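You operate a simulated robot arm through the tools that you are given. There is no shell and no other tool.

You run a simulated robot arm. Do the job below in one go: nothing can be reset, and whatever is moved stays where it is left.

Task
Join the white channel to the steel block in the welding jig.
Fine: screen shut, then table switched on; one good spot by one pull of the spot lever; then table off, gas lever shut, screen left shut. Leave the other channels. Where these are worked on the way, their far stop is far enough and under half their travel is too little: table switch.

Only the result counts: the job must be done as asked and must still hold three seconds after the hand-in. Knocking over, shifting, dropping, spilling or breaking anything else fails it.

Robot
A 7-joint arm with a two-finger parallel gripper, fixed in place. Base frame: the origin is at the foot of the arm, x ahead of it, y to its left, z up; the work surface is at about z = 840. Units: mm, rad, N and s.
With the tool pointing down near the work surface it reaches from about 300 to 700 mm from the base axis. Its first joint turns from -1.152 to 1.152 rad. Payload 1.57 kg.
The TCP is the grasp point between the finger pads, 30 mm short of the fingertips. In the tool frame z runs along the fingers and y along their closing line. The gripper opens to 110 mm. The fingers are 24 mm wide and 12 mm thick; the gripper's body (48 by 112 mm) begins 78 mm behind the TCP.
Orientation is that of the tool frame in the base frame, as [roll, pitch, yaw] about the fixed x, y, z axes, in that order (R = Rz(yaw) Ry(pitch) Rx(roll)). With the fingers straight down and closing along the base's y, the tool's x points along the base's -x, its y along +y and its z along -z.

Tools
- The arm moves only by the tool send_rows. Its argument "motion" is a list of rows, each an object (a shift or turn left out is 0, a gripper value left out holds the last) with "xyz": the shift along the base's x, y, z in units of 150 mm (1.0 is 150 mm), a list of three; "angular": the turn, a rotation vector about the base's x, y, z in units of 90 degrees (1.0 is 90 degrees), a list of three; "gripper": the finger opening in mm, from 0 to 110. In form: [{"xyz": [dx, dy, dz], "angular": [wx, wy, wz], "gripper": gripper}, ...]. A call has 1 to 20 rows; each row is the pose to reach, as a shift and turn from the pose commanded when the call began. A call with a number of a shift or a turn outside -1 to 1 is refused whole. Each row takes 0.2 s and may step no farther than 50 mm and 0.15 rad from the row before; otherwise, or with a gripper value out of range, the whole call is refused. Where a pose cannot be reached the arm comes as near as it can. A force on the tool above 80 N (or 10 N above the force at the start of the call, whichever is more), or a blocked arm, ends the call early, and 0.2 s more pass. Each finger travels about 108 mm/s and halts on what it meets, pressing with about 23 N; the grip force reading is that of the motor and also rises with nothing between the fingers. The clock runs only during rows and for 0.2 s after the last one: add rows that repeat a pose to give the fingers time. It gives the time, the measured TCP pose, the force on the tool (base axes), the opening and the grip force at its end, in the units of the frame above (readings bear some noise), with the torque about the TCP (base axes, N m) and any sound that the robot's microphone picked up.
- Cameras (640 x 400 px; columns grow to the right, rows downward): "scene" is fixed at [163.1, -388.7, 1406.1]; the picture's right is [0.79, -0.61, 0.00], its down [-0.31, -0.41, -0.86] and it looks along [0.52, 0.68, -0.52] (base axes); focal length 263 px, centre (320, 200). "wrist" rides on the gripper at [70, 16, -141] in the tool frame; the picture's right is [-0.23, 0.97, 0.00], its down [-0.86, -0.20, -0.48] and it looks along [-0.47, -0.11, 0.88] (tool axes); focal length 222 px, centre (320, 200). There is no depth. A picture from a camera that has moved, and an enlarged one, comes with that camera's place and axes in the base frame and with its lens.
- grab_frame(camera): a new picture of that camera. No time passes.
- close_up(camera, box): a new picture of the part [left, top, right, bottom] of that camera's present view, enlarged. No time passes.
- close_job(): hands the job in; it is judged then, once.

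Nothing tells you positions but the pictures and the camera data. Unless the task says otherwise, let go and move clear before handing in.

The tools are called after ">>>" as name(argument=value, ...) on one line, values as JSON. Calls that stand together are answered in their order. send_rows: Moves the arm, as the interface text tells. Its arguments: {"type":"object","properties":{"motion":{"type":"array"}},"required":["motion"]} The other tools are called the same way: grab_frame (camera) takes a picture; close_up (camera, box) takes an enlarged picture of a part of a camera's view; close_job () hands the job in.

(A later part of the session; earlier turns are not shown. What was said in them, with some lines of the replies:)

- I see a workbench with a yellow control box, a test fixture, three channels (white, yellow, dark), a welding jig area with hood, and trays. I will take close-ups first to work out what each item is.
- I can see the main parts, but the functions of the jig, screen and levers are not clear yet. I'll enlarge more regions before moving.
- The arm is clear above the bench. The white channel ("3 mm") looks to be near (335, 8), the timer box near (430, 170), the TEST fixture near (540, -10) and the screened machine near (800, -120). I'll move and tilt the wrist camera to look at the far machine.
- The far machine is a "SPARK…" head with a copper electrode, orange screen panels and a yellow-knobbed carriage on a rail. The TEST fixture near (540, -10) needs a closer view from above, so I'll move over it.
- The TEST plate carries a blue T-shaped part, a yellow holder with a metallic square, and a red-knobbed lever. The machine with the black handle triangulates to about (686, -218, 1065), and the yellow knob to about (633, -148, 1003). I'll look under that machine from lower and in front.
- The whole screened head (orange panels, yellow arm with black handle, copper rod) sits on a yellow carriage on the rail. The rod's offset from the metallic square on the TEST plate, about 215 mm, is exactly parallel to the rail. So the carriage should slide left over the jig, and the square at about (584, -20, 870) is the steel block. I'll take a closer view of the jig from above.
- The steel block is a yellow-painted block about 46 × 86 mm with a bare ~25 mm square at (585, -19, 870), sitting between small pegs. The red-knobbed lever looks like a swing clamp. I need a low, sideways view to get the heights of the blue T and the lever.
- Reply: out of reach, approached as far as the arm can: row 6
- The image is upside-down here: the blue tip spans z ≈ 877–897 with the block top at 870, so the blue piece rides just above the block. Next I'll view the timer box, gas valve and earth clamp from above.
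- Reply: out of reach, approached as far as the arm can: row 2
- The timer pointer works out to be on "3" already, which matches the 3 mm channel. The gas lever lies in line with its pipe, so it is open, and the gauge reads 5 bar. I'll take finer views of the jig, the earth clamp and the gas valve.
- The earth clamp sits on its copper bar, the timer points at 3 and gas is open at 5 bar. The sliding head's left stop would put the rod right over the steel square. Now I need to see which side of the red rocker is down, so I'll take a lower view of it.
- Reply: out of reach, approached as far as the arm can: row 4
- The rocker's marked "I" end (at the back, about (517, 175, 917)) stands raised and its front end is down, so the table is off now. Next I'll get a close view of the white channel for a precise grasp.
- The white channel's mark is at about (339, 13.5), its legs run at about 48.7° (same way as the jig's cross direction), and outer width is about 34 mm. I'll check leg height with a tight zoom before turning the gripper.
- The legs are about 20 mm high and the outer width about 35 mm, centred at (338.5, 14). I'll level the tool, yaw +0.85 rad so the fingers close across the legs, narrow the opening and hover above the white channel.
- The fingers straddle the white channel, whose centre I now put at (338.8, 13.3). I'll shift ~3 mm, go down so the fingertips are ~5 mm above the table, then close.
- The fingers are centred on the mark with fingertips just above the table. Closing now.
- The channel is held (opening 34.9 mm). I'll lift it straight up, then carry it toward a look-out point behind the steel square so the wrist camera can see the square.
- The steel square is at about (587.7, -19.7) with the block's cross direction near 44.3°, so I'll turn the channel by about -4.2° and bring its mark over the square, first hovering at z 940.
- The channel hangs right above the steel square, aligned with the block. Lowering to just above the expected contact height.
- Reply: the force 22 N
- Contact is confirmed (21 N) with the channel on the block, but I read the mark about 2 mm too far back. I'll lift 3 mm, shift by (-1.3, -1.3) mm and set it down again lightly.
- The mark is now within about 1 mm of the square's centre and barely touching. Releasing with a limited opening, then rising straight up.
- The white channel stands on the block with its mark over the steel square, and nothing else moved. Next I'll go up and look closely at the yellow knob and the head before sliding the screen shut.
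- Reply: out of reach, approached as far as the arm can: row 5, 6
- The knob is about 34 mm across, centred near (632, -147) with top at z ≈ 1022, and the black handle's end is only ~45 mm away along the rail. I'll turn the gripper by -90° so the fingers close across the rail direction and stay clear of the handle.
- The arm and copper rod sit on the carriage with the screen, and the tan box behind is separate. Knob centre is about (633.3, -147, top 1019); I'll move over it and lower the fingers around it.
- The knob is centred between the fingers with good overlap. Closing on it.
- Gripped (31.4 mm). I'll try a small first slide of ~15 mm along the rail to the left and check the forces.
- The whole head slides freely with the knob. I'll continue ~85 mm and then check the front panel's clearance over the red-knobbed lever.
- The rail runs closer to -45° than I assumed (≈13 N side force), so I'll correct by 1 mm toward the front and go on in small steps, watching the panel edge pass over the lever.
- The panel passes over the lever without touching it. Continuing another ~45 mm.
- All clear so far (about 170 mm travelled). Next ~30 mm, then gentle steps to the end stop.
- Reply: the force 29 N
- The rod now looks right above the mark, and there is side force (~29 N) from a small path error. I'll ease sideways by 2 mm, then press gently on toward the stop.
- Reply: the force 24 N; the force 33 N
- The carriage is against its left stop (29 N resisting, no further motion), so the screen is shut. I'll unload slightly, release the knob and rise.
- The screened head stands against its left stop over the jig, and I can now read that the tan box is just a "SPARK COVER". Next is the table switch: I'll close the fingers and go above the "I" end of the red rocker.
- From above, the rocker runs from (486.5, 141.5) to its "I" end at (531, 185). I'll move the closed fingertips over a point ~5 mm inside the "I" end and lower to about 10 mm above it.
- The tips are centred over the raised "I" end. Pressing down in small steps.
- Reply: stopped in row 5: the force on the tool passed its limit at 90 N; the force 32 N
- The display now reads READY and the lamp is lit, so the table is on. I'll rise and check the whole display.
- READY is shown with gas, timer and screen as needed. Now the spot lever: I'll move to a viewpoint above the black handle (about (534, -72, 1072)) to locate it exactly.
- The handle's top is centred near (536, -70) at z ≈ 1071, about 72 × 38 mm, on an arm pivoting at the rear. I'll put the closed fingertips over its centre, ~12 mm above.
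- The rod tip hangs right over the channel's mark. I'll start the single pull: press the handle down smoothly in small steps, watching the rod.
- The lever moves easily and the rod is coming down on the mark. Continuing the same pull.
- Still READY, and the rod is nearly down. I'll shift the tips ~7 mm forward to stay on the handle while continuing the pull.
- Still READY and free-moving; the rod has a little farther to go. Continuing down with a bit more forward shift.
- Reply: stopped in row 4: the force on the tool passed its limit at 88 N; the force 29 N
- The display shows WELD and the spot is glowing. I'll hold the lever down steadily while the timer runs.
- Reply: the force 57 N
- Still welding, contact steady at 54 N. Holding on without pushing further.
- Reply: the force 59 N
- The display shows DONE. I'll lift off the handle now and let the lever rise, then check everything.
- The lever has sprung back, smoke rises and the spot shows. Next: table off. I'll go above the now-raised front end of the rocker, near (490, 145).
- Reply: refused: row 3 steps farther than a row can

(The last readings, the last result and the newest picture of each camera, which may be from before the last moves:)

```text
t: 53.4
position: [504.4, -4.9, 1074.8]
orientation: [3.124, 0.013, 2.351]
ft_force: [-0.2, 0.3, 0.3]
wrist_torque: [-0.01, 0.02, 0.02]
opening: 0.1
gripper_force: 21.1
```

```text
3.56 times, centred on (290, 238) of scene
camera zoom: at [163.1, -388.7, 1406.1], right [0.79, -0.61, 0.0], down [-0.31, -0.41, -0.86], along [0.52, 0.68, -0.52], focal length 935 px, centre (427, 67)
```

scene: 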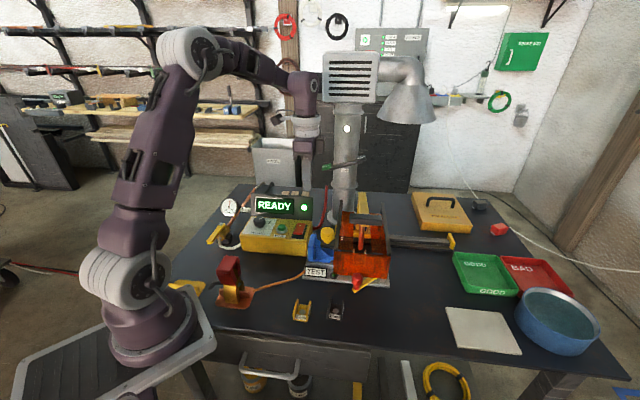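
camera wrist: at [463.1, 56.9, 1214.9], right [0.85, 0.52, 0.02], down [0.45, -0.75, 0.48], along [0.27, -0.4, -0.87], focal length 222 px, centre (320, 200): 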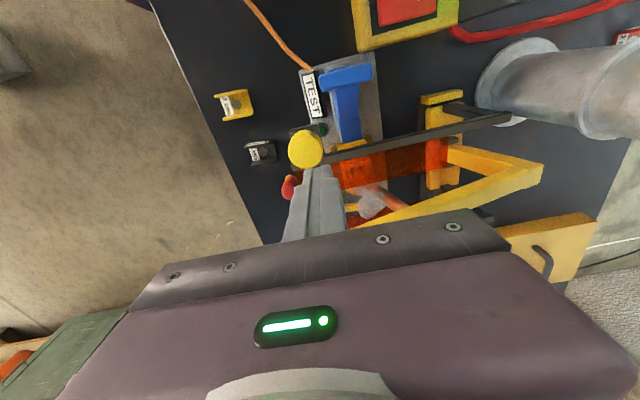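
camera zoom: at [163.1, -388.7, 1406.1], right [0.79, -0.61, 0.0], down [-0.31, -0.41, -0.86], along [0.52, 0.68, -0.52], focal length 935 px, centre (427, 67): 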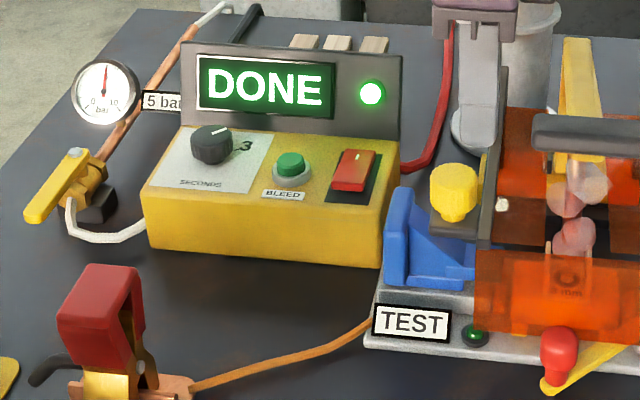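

One call was refused and the second ran from the old spot, but nothing was touched: the tips are at z ≈ 1045 above the knob. I'll rise first and then move over to the rocker's front end.

>>> send_rows(motion=[{"xyz": [0, 0, 0.2]}, {"xyz": [-0.03, 0.25, 0.2]}, {"xyz": [-0.06, 0.5, 0.2]}, {"xyz": [-0.08, 0.75, 0.15]}, {"xyz": [-0.096, 0.99, 0.0]}, {"xyz": [-0.096, 0.99, -0.2]}])

>>> grab_frame(camera="wrist")

>>> close_up(camera="wrist", box=[240, 90, 400, 210])

```text
t: 54.8
position: [490.5, 143.1, 1044.8]
orientation: [3.124, 0.012, 2.353]
ft_force: [-0.3, -0.7, 0.4]
wrist_torque: [-0.01, -0.01, 0.02]
opening: 0.1
gripper_force: 21.5
```

```text
taken
camera wrist: at [449.5, 205.4, 1184.7], right [0.85, 0.52, 0.02], down [0.45, -0.75, 0.49], along [0.27, -0.4, -0.87], focal length 222 px, centre (320, 200)
```

wrist: 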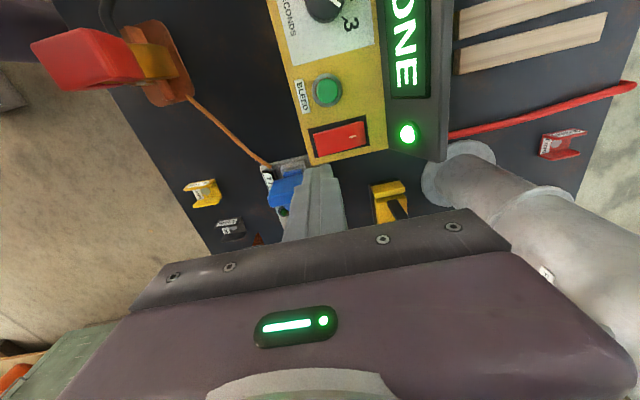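

```text
3.33 times, centred on (320, 150) of wrist
camera zoom: at [449.5, 205.4, 1184.7], right [0.85, 0.52, 0.02], down [0.45, -0.75, 0.49], along [0.27, -0.4, -0.87], focal length 740 px, centre (320, 367)
```

zoom: 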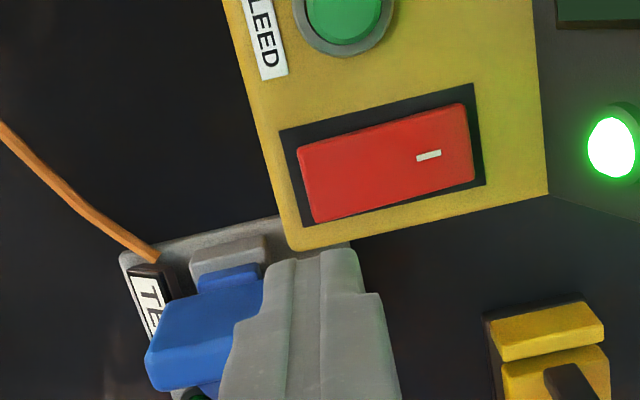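

The tips are lined up over the rocker's front end; lowering to just above it and levelling the tool.

>>> send_rows(motion=[{"xyz": [0, 0.005, -0.2], "angular": [-0.001, 0.006, 0]}, {"xyz": [0, 0.01, -0.4], "angular": [-0.0025, 0.0134, 0]}, {"xyz": [0, 0.01, -0.56], "angular": [-0.0025, 0.0134, 0]}, {"xyz": [0, 0.01, -0.56], "angular": [-0.0025, 0.0134, 0]}])

>>> close_up(camera="wrist", box=[240, 90, 400, 210])

>>> close_up(camera="scene", box=[270, 200, 340, 260])

```text
t: 55.8
position: [489.7, 144.5, 958.7]
orientation: [3.14, -0.001, 2.354]
ft_force: [0.4, 0.1, -1.0]
wrist_torque: [-0.01, 0.04, 0.01]
opening: 0.1
gripper_force: 21.4
```

```text
3.33 times, centred on (320, 150) of wrist
camera zoom: at [452.7, 207.0, 1101.0], right [0.85, 0.53, 0.0], down [0.46, -0.75, 0.48], along [0.25, -0.41, -0.88], focal length 740 px, centre (320, 367)
```

zoom: 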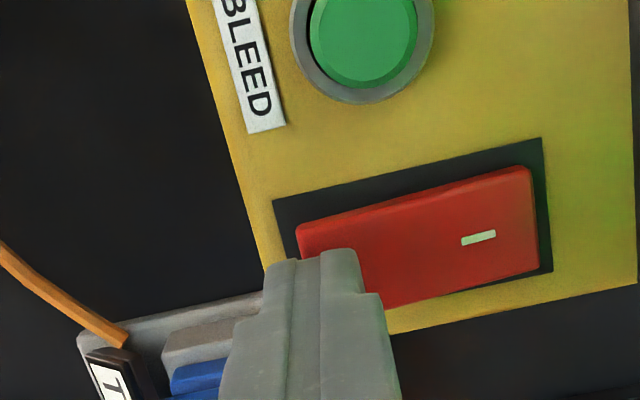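

```text
6.67 times, centred on (305, 230) of scene
camera zoom: at [163.1, -388.7, 1406.1], right [0.79, -0.61, 0.0], down [-0.31, -0.41, -0.86], along [0.52, 0.68, -0.52], focal length 1752 px, centre (420, 0)
```

zoom: 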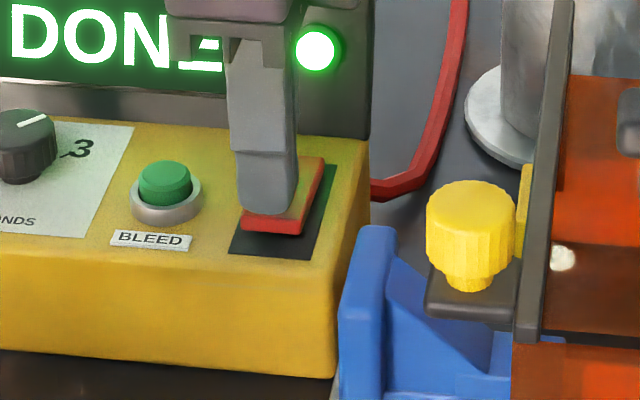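

Good alignment over the raised front end. Pressing down until its stop.

>>> send_rows(motion=[{"xyz": [0, 0, -0.05]}, {"xyz": [0, 0, -0.08]}, {"xyz": [0, 0, -0.105]}, {"xyz": [0, 0, -0.13]}, {"xyz": [0, 0, -0.145]}])

>>> close_up(camera="scene", box=[240, 190, 340, 260])

```text
t: 56.8
position: [491.6, 146.1, 947.4]
orientation: [3.138, 0.0, 2.353]
ft_force: [-14.1, -3.5, 30.7]
wrist_torque: [0.13, 0.24, 0.03]
opening: 0.0
gripper_force: 21.5
stopped in row 5: the force on the tool passed its limit at 92 N (the readings are from after the stop); the commanded pose is now the measured one
```

```text
5.71 times, centred on (290, 225) of scene
camera zoom: at [162.2, -389.0, 1406.2], right [0.79, -0.61, 0.0], down [-0.31, -0.41, -0.86], along [0.52, 0.68, -0.52], focal length 1502 px, centre (491, 57)
```

zoom: 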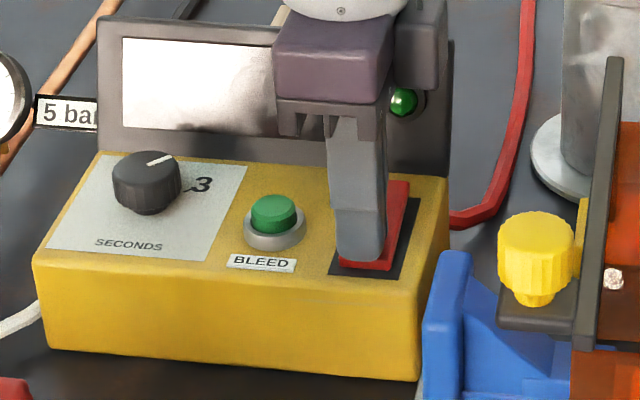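

The table is off again (display dark, lamp out). I'll rise and go look at the gas valve, whose lever I place from pivot (333, 365) to end (273, 299) at z ≈ 885.

>>> send_rows(motion=[{"xyz": [0, 0, 0.25]}, {"xyz": [0, 0, 0.5]}, {"xyz": [0, 0, 0.75]}, {"xyz": [-0.22, 0.22, 0.75]}, {"xyz": [-0.44, 0.44, 0.75]}, {"xyz": [-0.66, 0.66, 0.75]}, {"xyz": [-0.88, 0.88, 0.75]}, {"xyz": [-1.0, 0.99, 0.75]}])

>>> grab_frame(camera="wrist")

>>> close_up(camera="scene", box=[195, 190, 275, 260])

>>> close_up(camera="scene", box=[240, 190, 420, 290])

```text
t: 58.6
position: [340.5, 295.2, 1053.4]
orientation: [3.138, 0.003, 2.351]
ft_force: [0.3, -0.1, 1.0]
wrist_torque: [-0.04, -0.01, 0.06]
opening: 0.0
gripper_force: 20.7
```

```text
taken
camera wrist: at [303.1, 356.4, 1194.3], right [0.85, 0.52, 0.0], down [0.46, -0.75, 0.48], along [0.25, -0.41, -0.88], focal length 222 px, centre (320, 200)
```

wrist: 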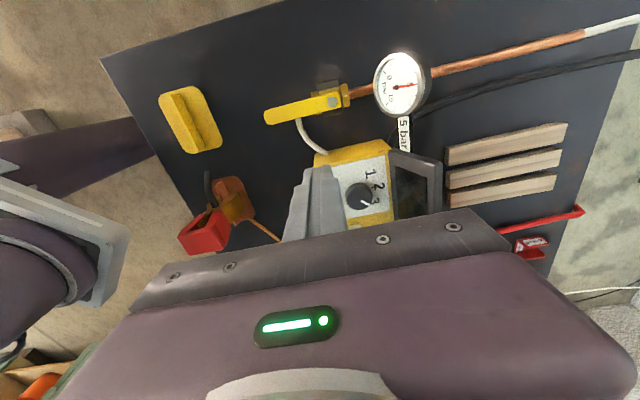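

```text
5.71 times, centred on (235, 225) of scene
camera zoom: at [163.1, -388.7, 1406.1], right [0.79, -0.61, 0.0], down [-0.31, -0.41, -0.86], along [0.52, 0.68, -0.52], focal length 1502 px, centre (806, 57)
```

zoom: 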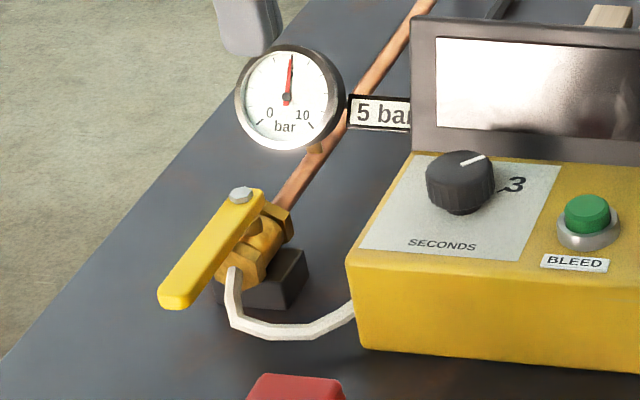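

```text
3.56 times, centred on (330, 240) of scene
camera zoom: at [163.1, -388.7, 1406.1], right [0.79, -0.61, 0.0], down [-0.31, -0.41, -0.86], along [0.52, 0.68, -0.52], focal length 935 px, centre (284, 58)
```

zoom: 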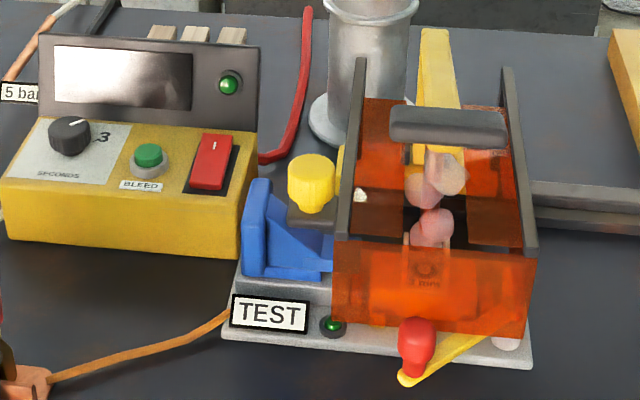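

>>> close_up(camera="wrist", box=[240, 40, 440, 165])

>>> close_up(camera="wrist", box=[250, 70, 370, 145])

>>> close_up(camera="scene", box=[202, 210, 258, 255])

```text
3.20 times, centred on (340, 102) of wrist
camera zoom: at [303.1, 356.4, 1194.3], right [0.85, 0.52, 0.0], down [0.46, -0.75, 0.48], along [0.25, -0.41, -0.88], focal length 711 px, centre (256, 512)
```

zoom: 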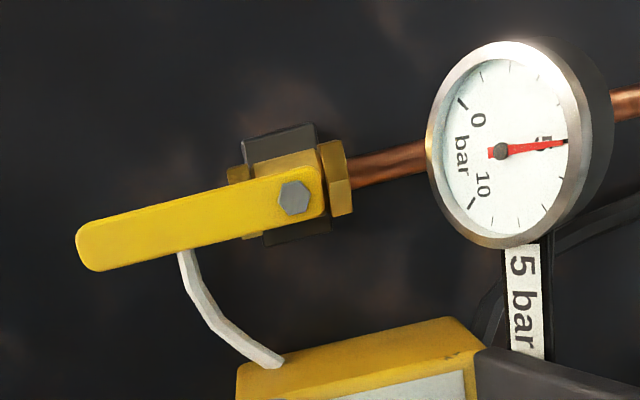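

```text
5.33 times, centred on (310, 108) of wrist
camera zoom: at [303.1, 356.4, 1194.3], right [0.85, 0.52, 0.0], down [0.46, -0.75, 0.48], along [0.25, -0.41, -0.88], focal length 1185 px, centre (373, 693)
```

zoom: 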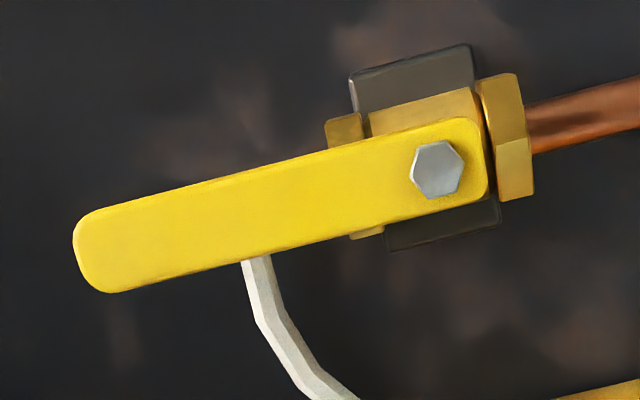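

```text
8.89 times, centred on (230, 232) of scene
camera zoom: at [163.1, -388.7, 1406.1], right [0.79, -0.61, 0.0], down [-0.31, -0.41, -0.86], along [0.52, 0.68, -0.52], focal length 2336 px, centre (1120, -89)
```

zoom: 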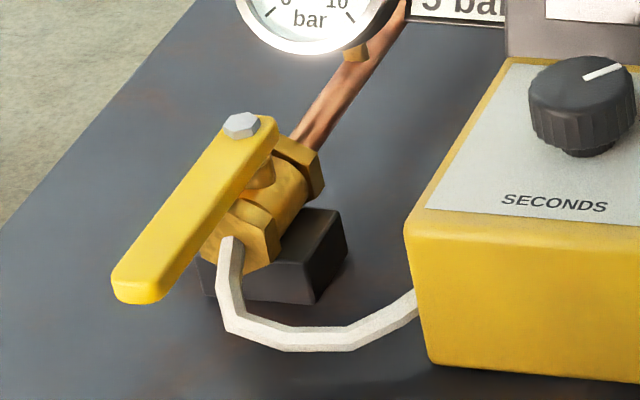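

The gas lever lies in line with the pipe (open), from pivot (328, 343) to end (268, 284), top z ≈ 897. The timer box blocks the swing to the right, so shut must be a quarter turn clockwise, to the left. I'll hover with closed fingertips to the right of the lever's end.

>>> send_rows(motion=[{"xyz": [-0.15, -0.07, -0.1]}, {"xyz": [-0.302, -0.144, -0.25]}, {"xyz": [-0.302, -0.144, -0.45]}, {"xyz": [-0.302, -0.144, -0.64]}, {"xyz": [-0.302, -0.144, -0.64]}])

>>> grab_frame(camera="wrist")

>>> close_up(camera="wrist", box=[240, 70, 420, 200])

>>> close_up(camera="scene", box=[190, 190, 270, 260])

```text
t: 59.8
position: [295.3, 271.7, 960.5]
orientation: [3.137, 0.003, 2.353]
ft_force: [0.4, 0.1, -0.5]
wrist_torque: [0.01, -0.01, -0.01]
opening: 0.0
gripper_force: 21.4
```

```text
taken
camera wrist: at [256.9, 332.7, 1101.7], right [0.85, 0.53, 0.0], down [0.46, -0.75, 0.48], along [0.25, -0.41, -0.88], focal length 222 px, centre (320, 200)
```

wrist: 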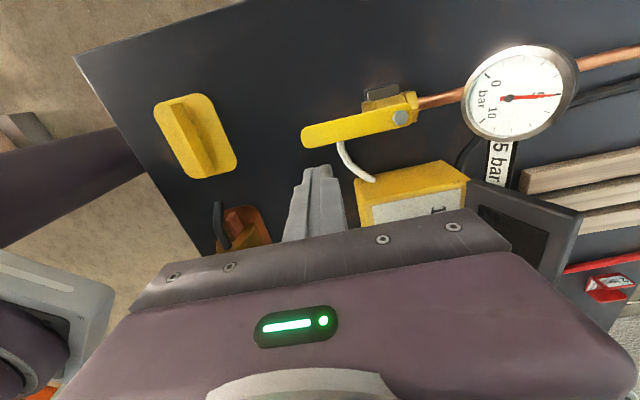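

```text
3.08 times, centred on (330, 135) of wrist
camera zoom: at [256.9, 332.7, 1101.7], right [0.85, 0.53, 0.0], down [0.46, -0.75, 0.48], along [0.25, -0.41, -0.88], focal length 684 px, centre (289, 400)
```

zoom: 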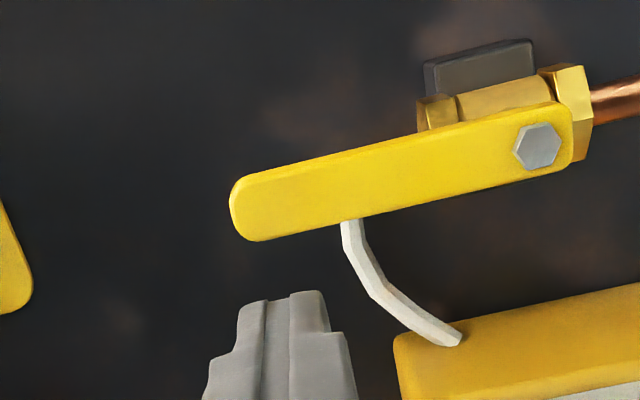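

```text
5.71 times, centred on (230, 225) of scene
camera zoom: at [163.1, -388.7, 1406.1], right [0.79, -0.61, 0.0], down [-0.31, -0.41, -0.86], along [0.52, 0.68, -0.52], focal length 1502 px, centre (834, 57)
```

zoom: 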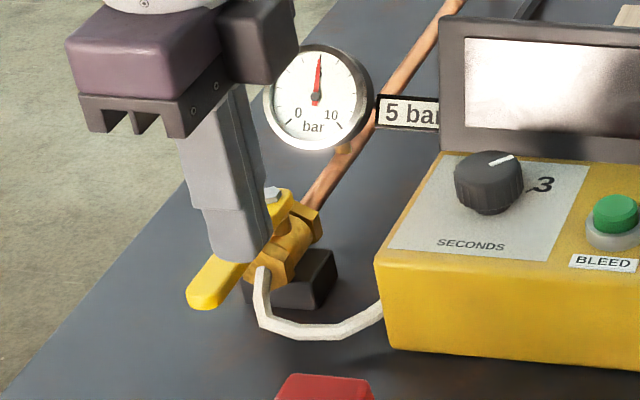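

Lever end and pivot confirmed at (270, 282) and (330, 344); the tips have about 5 mm of clearance beside the lever. Lowering beside it.

>>> send_rows(motion=[{"xyz": [0, 0, -0.15]}, {"xyz": [0, 0, -0.28]}, {"xyz": [0, 0, -0.31]}, {"xyz": [0, 0, -0.31]}])

>>> close_up(camera="wrist", box=[240, 70, 420, 200])

>>> close_up(camera="scene", box=[190, 190, 270, 260])

```text
t: 60.8
position: [297.8, 272.1, 914.6]
orientation: [3.138, -0.001, 2.352]
ft_force: [-0.9, -0.2, -0.1]
wrist_torque: [-0.03, 0.02, -0.02]
opening: 0.0
gripper_force: 21.4
```

```text
3.08 times, centred on (330, 135) of wrist
camera zoom: at [258.1, 334.1, 1055.8], right [0.85, 0.53, 0.0], down [0.46, -0.75, 0.48], along [0.25, -0.41, -0.88], focal length 684 px, centre (289, 400)
```

zoom: 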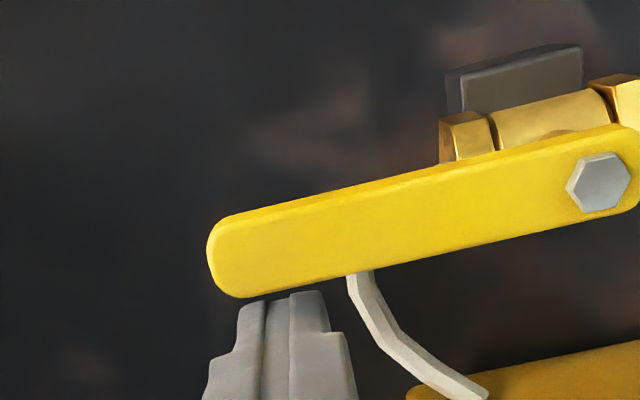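

```text
5.71 times, centred on (230, 225) of scene
camera zoom: at [163.1, -388.7, 1406.1], right [0.79, -0.61, 0.0], down [-0.31, -0.41, -0.86], along [0.52, 0.68, -0.52], focal length 1502 px, centre (834, 57)
```

zoom: 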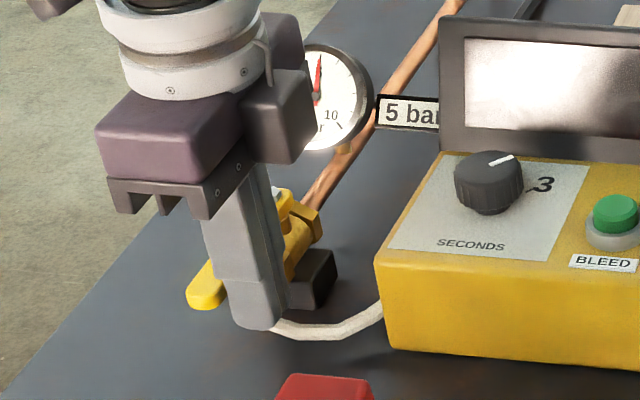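

The tips stand beside the lever just behind its end. I'll push it to the left along its arc, first about 25° to see that it turns.

>>> send_rows(motion=[{"xyz": [-0.035, 0.014, 0]}, {"xyz": [-0.077, 0.052, 0]}, {"xyz": [-0.119, 0.09, 0]}, {"xyz": [-0.153, 0.138, 0]}, {"xyz": [-0.187, 0.186, 0]}])

>>> close_up(camera="wrist", box=[240, 70, 420, 200])

>>> close_up(camera="scene", box=[190, 190, 270, 260])

```text
t: 62.0
position: [267.2, 300.9, 914.3]
orientation: [3.137, 0.002, 2.355]
ft_force: [0.6, 0.1, -0.6]
wrist_torque: [0.03, 0.01, -0.01]
opening: 0.1
gripper_force: 21.7
```

```text
3.08 times, centred on (330, 135) of wrist
camera zoom: at [229.6, 362.1, 1055.1], right [0.85, 0.53, 0.0], down [0.46, -0.75, 0.48], along [0.25, -0.41, -0.88], focal length 684 px, centre (289, 400)
```

zoom: 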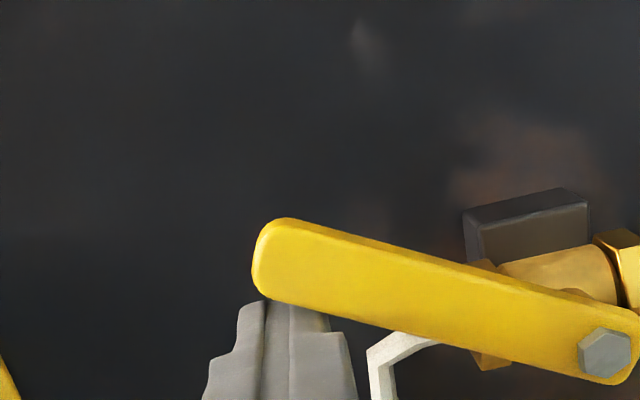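

```text
5.71 times, centred on (230, 225) of scene
camera zoom: at [163.1, -388.7, 1406.1], right [0.79, -0.61, 0.0], down [-0.31, -0.41, -0.86], along [0.52, 0.68, -0.52], focal length 1502 px, centre (834, 57)
```

zoom: 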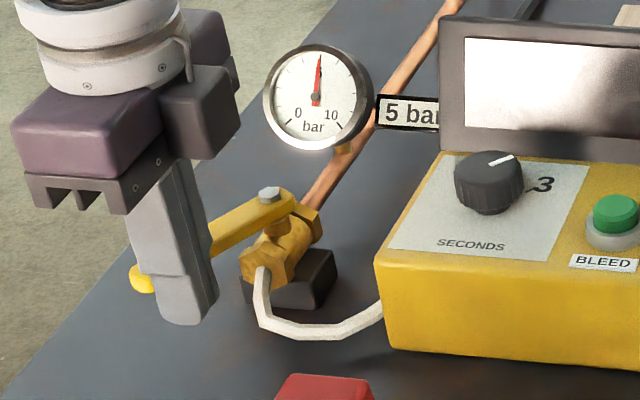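

The lever turns freely. Continuing along the arc to about 80°.

>>> send_rows(motion=[{"xyz": [0.001, 0.057, 0]}, {"xyz": [-0.012, 0.111, 0]}, {"xyz": [-0.021, 0.169, 0]}, {"xyz": [-0.022, 0.227, 0]}, {"xyz": [-0.015, 0.285, 0]}, {"xyz": [0.001, 0.341, 0]}, {"xyz": [0.02, 0.385, 0]}])

>>> close_up(camera="wrist", box=[240, 70, 420, 200])

>>> close_up(camera="scene", box=[190, 190, 270, 260])

```text
t: 63.6
position: [270.6, 358.7, 914.2]
orientation: [3.138, 0.001, 2.355]
ft_force: [0.6, 0.0, 0.3]
wrist_torque: [-0.02, -0.01, 0.02]
opening: 0.2
gripper_force: 21.3
```

```text
3.08 times, centred on (330, 135) of wrist
camera zoom: at [232.2, 420.8, 1055.3], right [0.85, 0.53, 0.0], down [0.46, -0.75, 0.48], along [0.25, -0.4, -0.88], focal length 684 px, centre (289, 400)
```

zoom: 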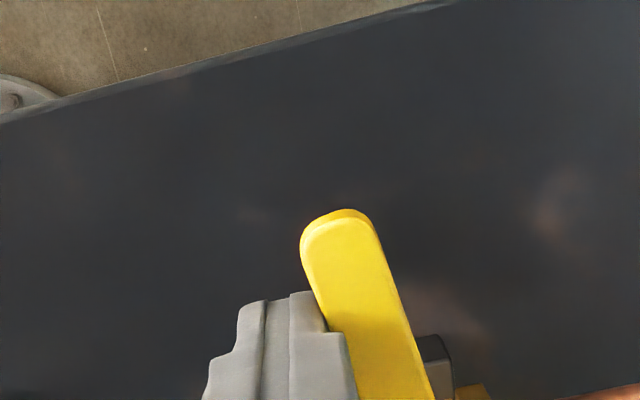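

```text
5.71 times, centred on (230, 225) of scene
camera zoom: at [163.1, -388.7, 1406.1], right [0.79, -0.61, 0.0], down [-0.31, -0.41, -0.86], along [0.52, 0.68, -0.52], focal length 1502 px, centre (834, 57)
```

zoom: 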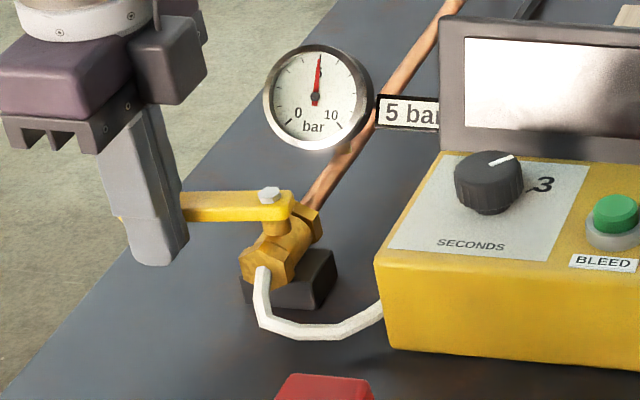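

The lever is at about 80°. I'll push on gently in the closing direction until it meets its stop.

>>> send_rows(motion=[{"xyz": [0.016, 0.018, 0]}, {"xyz": [0.032, 0.036, 0]}, {"xyz": [0.048, 0.052, 0]}, {"xyz": [0.064, 0.068, 0]}])

>>> close_up(camera="wrist", box=[240, 70, 420, 200])

>>> close_up(camera="scene", box=[190, 190, 270, 260])

```text
t: 64.6
position: [278.6, 367.0, 915.3]
orientation: [-3.141, 0.001, 2.355]
ft_force: [-19.1, -13.2, 7.2]
wrist_torque: [-0.1, 0.16, -0.04]
opening: 0.1
gripper_force: 21.2
```

```text
3.08 times, centred on (330, 135) of wrist
camera zoom: at [240.6, 429.4, 1055.0], right [0.85, 0.53, 0.0], down [0.46, -0.75, 0.48], along [0.25, -0.41, -0.88], focal length 684 px, centre (289, 400)
```

zoom: 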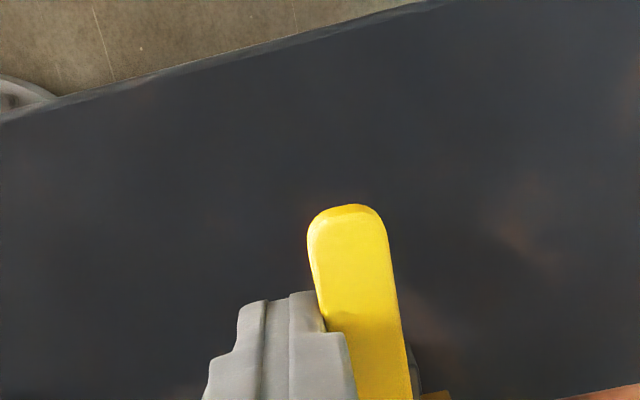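

```text
5.71 times, centred on (230, 225) of scene
camera zoom: at [162.6, -389.1, 1406.1], right [0.79, -0.61, 0.0], down [-0.31, -0.41, -0.86], along [0.52, 0.68, -0.52], focal length 1502 px, centre (834, 57)
```

zoom: 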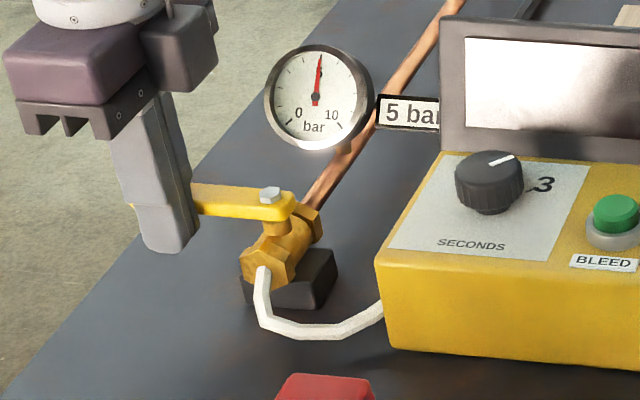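

The lever is now crosswise (≈90° turned) and resists with ~23 N. One slight extra push to make sure it sits at its stop, then back off.

>>> send_rows(motion=[{"xyz": [0.008, 0.009, 0]}, {"xyz": [0.012, 0.013, 0]}])

>>> close_up(camera="wrist", box=[240, 70, 420, 200])

```text
t: 65.2
position: [279.4, 367.1, 914.1]
orientation: [-3.137, 0.004, 2.353]
ft_force: [-41.0, -25.5, 6.8]
wrist_torque: [-0.29, 0.41, -0.26]
opening: 0.1
gripper_force: 21.0
```

```text
3.08 times, centred on (330, 135) of wrist
camera zoom: at [241.3, 430.4, 1054.7], right [0.85, 0.53, 0.0], down [0.46, -0.74, 0.48], along [0.25, -0.41, -0.88], focal length 684 px, centre (289, 400)
```

zoom: 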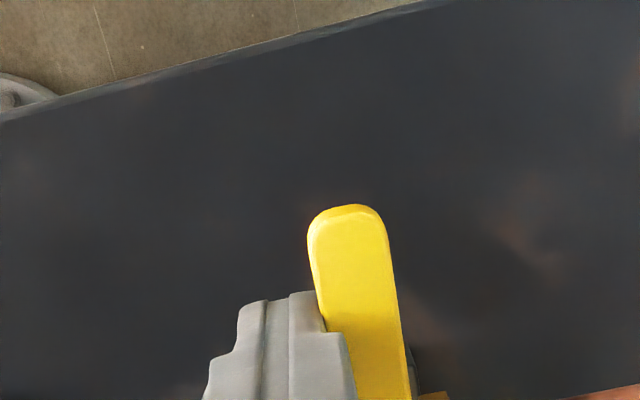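

It is hard at its stop (48 N, no further turn), so the gas is shut. Backing away from the lever and rising clear.

>>> send_rows(motion=[{"xyz": [-0.03, -0.03, 0]}, {"xyz": [-0.1, -0.1, 0]}, {"xyz": [-0.12, -0.12, 0.2]}, {"xyz": [-0.12, -0.12, 0.5]}, {"xyz": [-0.12, -0.12, 0.8]}, {"xyz": [-0.05, -0.3, 1.0]}])

>>> grab_frame(camera="scene")

>>> close_up(camera="scene", box=[190, 185, 310, 260])

>>> close_up(camera="scene", box=[260, 190, 420, 330])

>>> grab_frame(camera="wrist")

```text
t: 66.6
position: [276.5, 324.6, 1064.0]
orientation: [3.138, 0.0, 2.353]
ft_force: [0.7, -0.1, -0.1]
wrist_torque: [0.02, -0.02, -0.03]
opening: 0.1
gripper_force: 21.1
```

```text
taken
```

scene: 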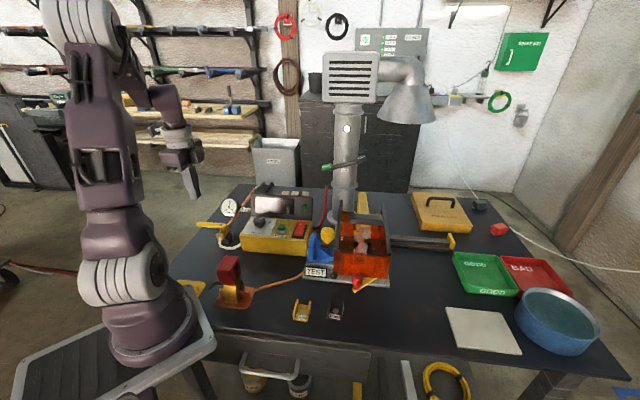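

```text
5.33 times, centred on (250, 222) of scene
camera zoom: at [163.1, -388.7, 1406.1], right [0.79, -0.61, 0.0], down [-0.31, -0.41, -0.86], along [0.52, 0.68, -0.52], focal length 1402 px, centre (693, 80)
```

zoom: 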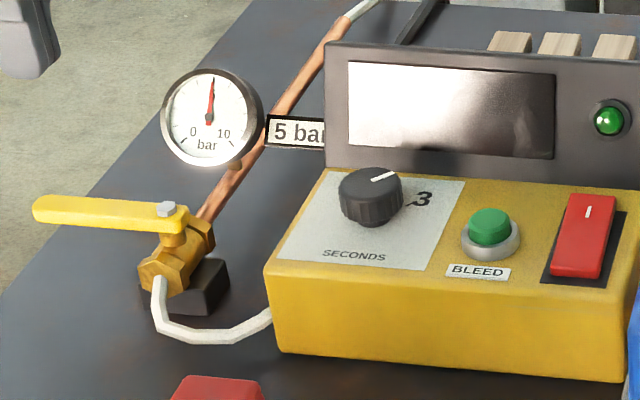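

```text
2.86 times, centred on (340, 260) of scene
camera zoom: at [163.1, -388.7, 1406.1], right [0.79, -0.61, 0.0], down [-0.31, -0.41, -0.86], along [0.52, 0.68, -0.52], focal length 751 px, centre (263, 29)
```

zoom: 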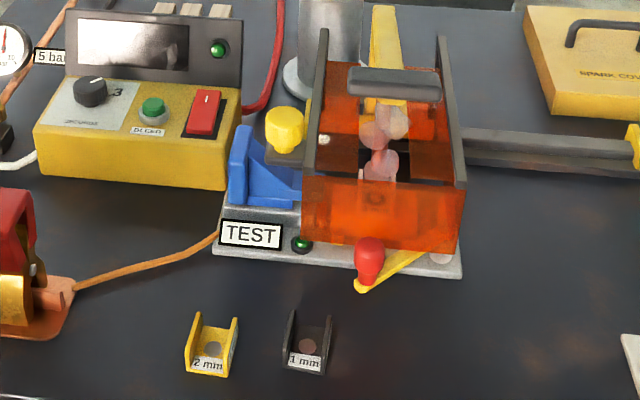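

```text
taken
camera wrist: at [237.9, 386.3, 1204.0], right [0.85, 0.53, 0.0], down [0.46, -0.75, 0.48], along [0.25, -0.4, -0.88], focal length 222 px, centre (320, 200)
```

wrist: 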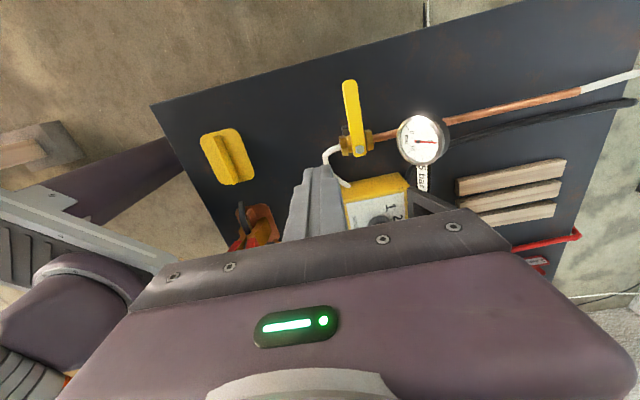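

The gas lever is crosswise, the display is dark with the rocker back at off, and the screen is still against its left stop. The lever has sprung back up over the welded white channel. The yellow and black channels and everything else I can see are undisturbed, and the arm is clear, so I'm handing in.

>>> close_job()

```text
The job is handed in.
```

The white channel is spot-welded to the steel block in the jig, and the job is handed in; I don't have the verdict.

- **Placement:** I set the white 3 mm channel on the bare steel square, with its mark about 1 mm from the centre.
- **Screen:** I slid it along its rail to the left stop and left it there. It was shut before the table went on.
- **Table:** I pressed the switch to its stop and the display read READY. After the weld I pressed it back to its other stop, and the display and lamp went dark.
- **Spot:** I made one pull of the lever and held it. The timer was already on 3 and the gas at 5 bar. The display went from WELD to DONE after about 3 seconds, and the lever sprang back up when released. I saw a bluish ring on the mark from above, but did not test the weld.
- **Gas:** I turned the lever a quarter turn to its stop, so it now sits crosswise to the pipe.

I did not touch the other channels, and nothing else on the bench looked moved in the last pictures. The arm finished clear of everything.
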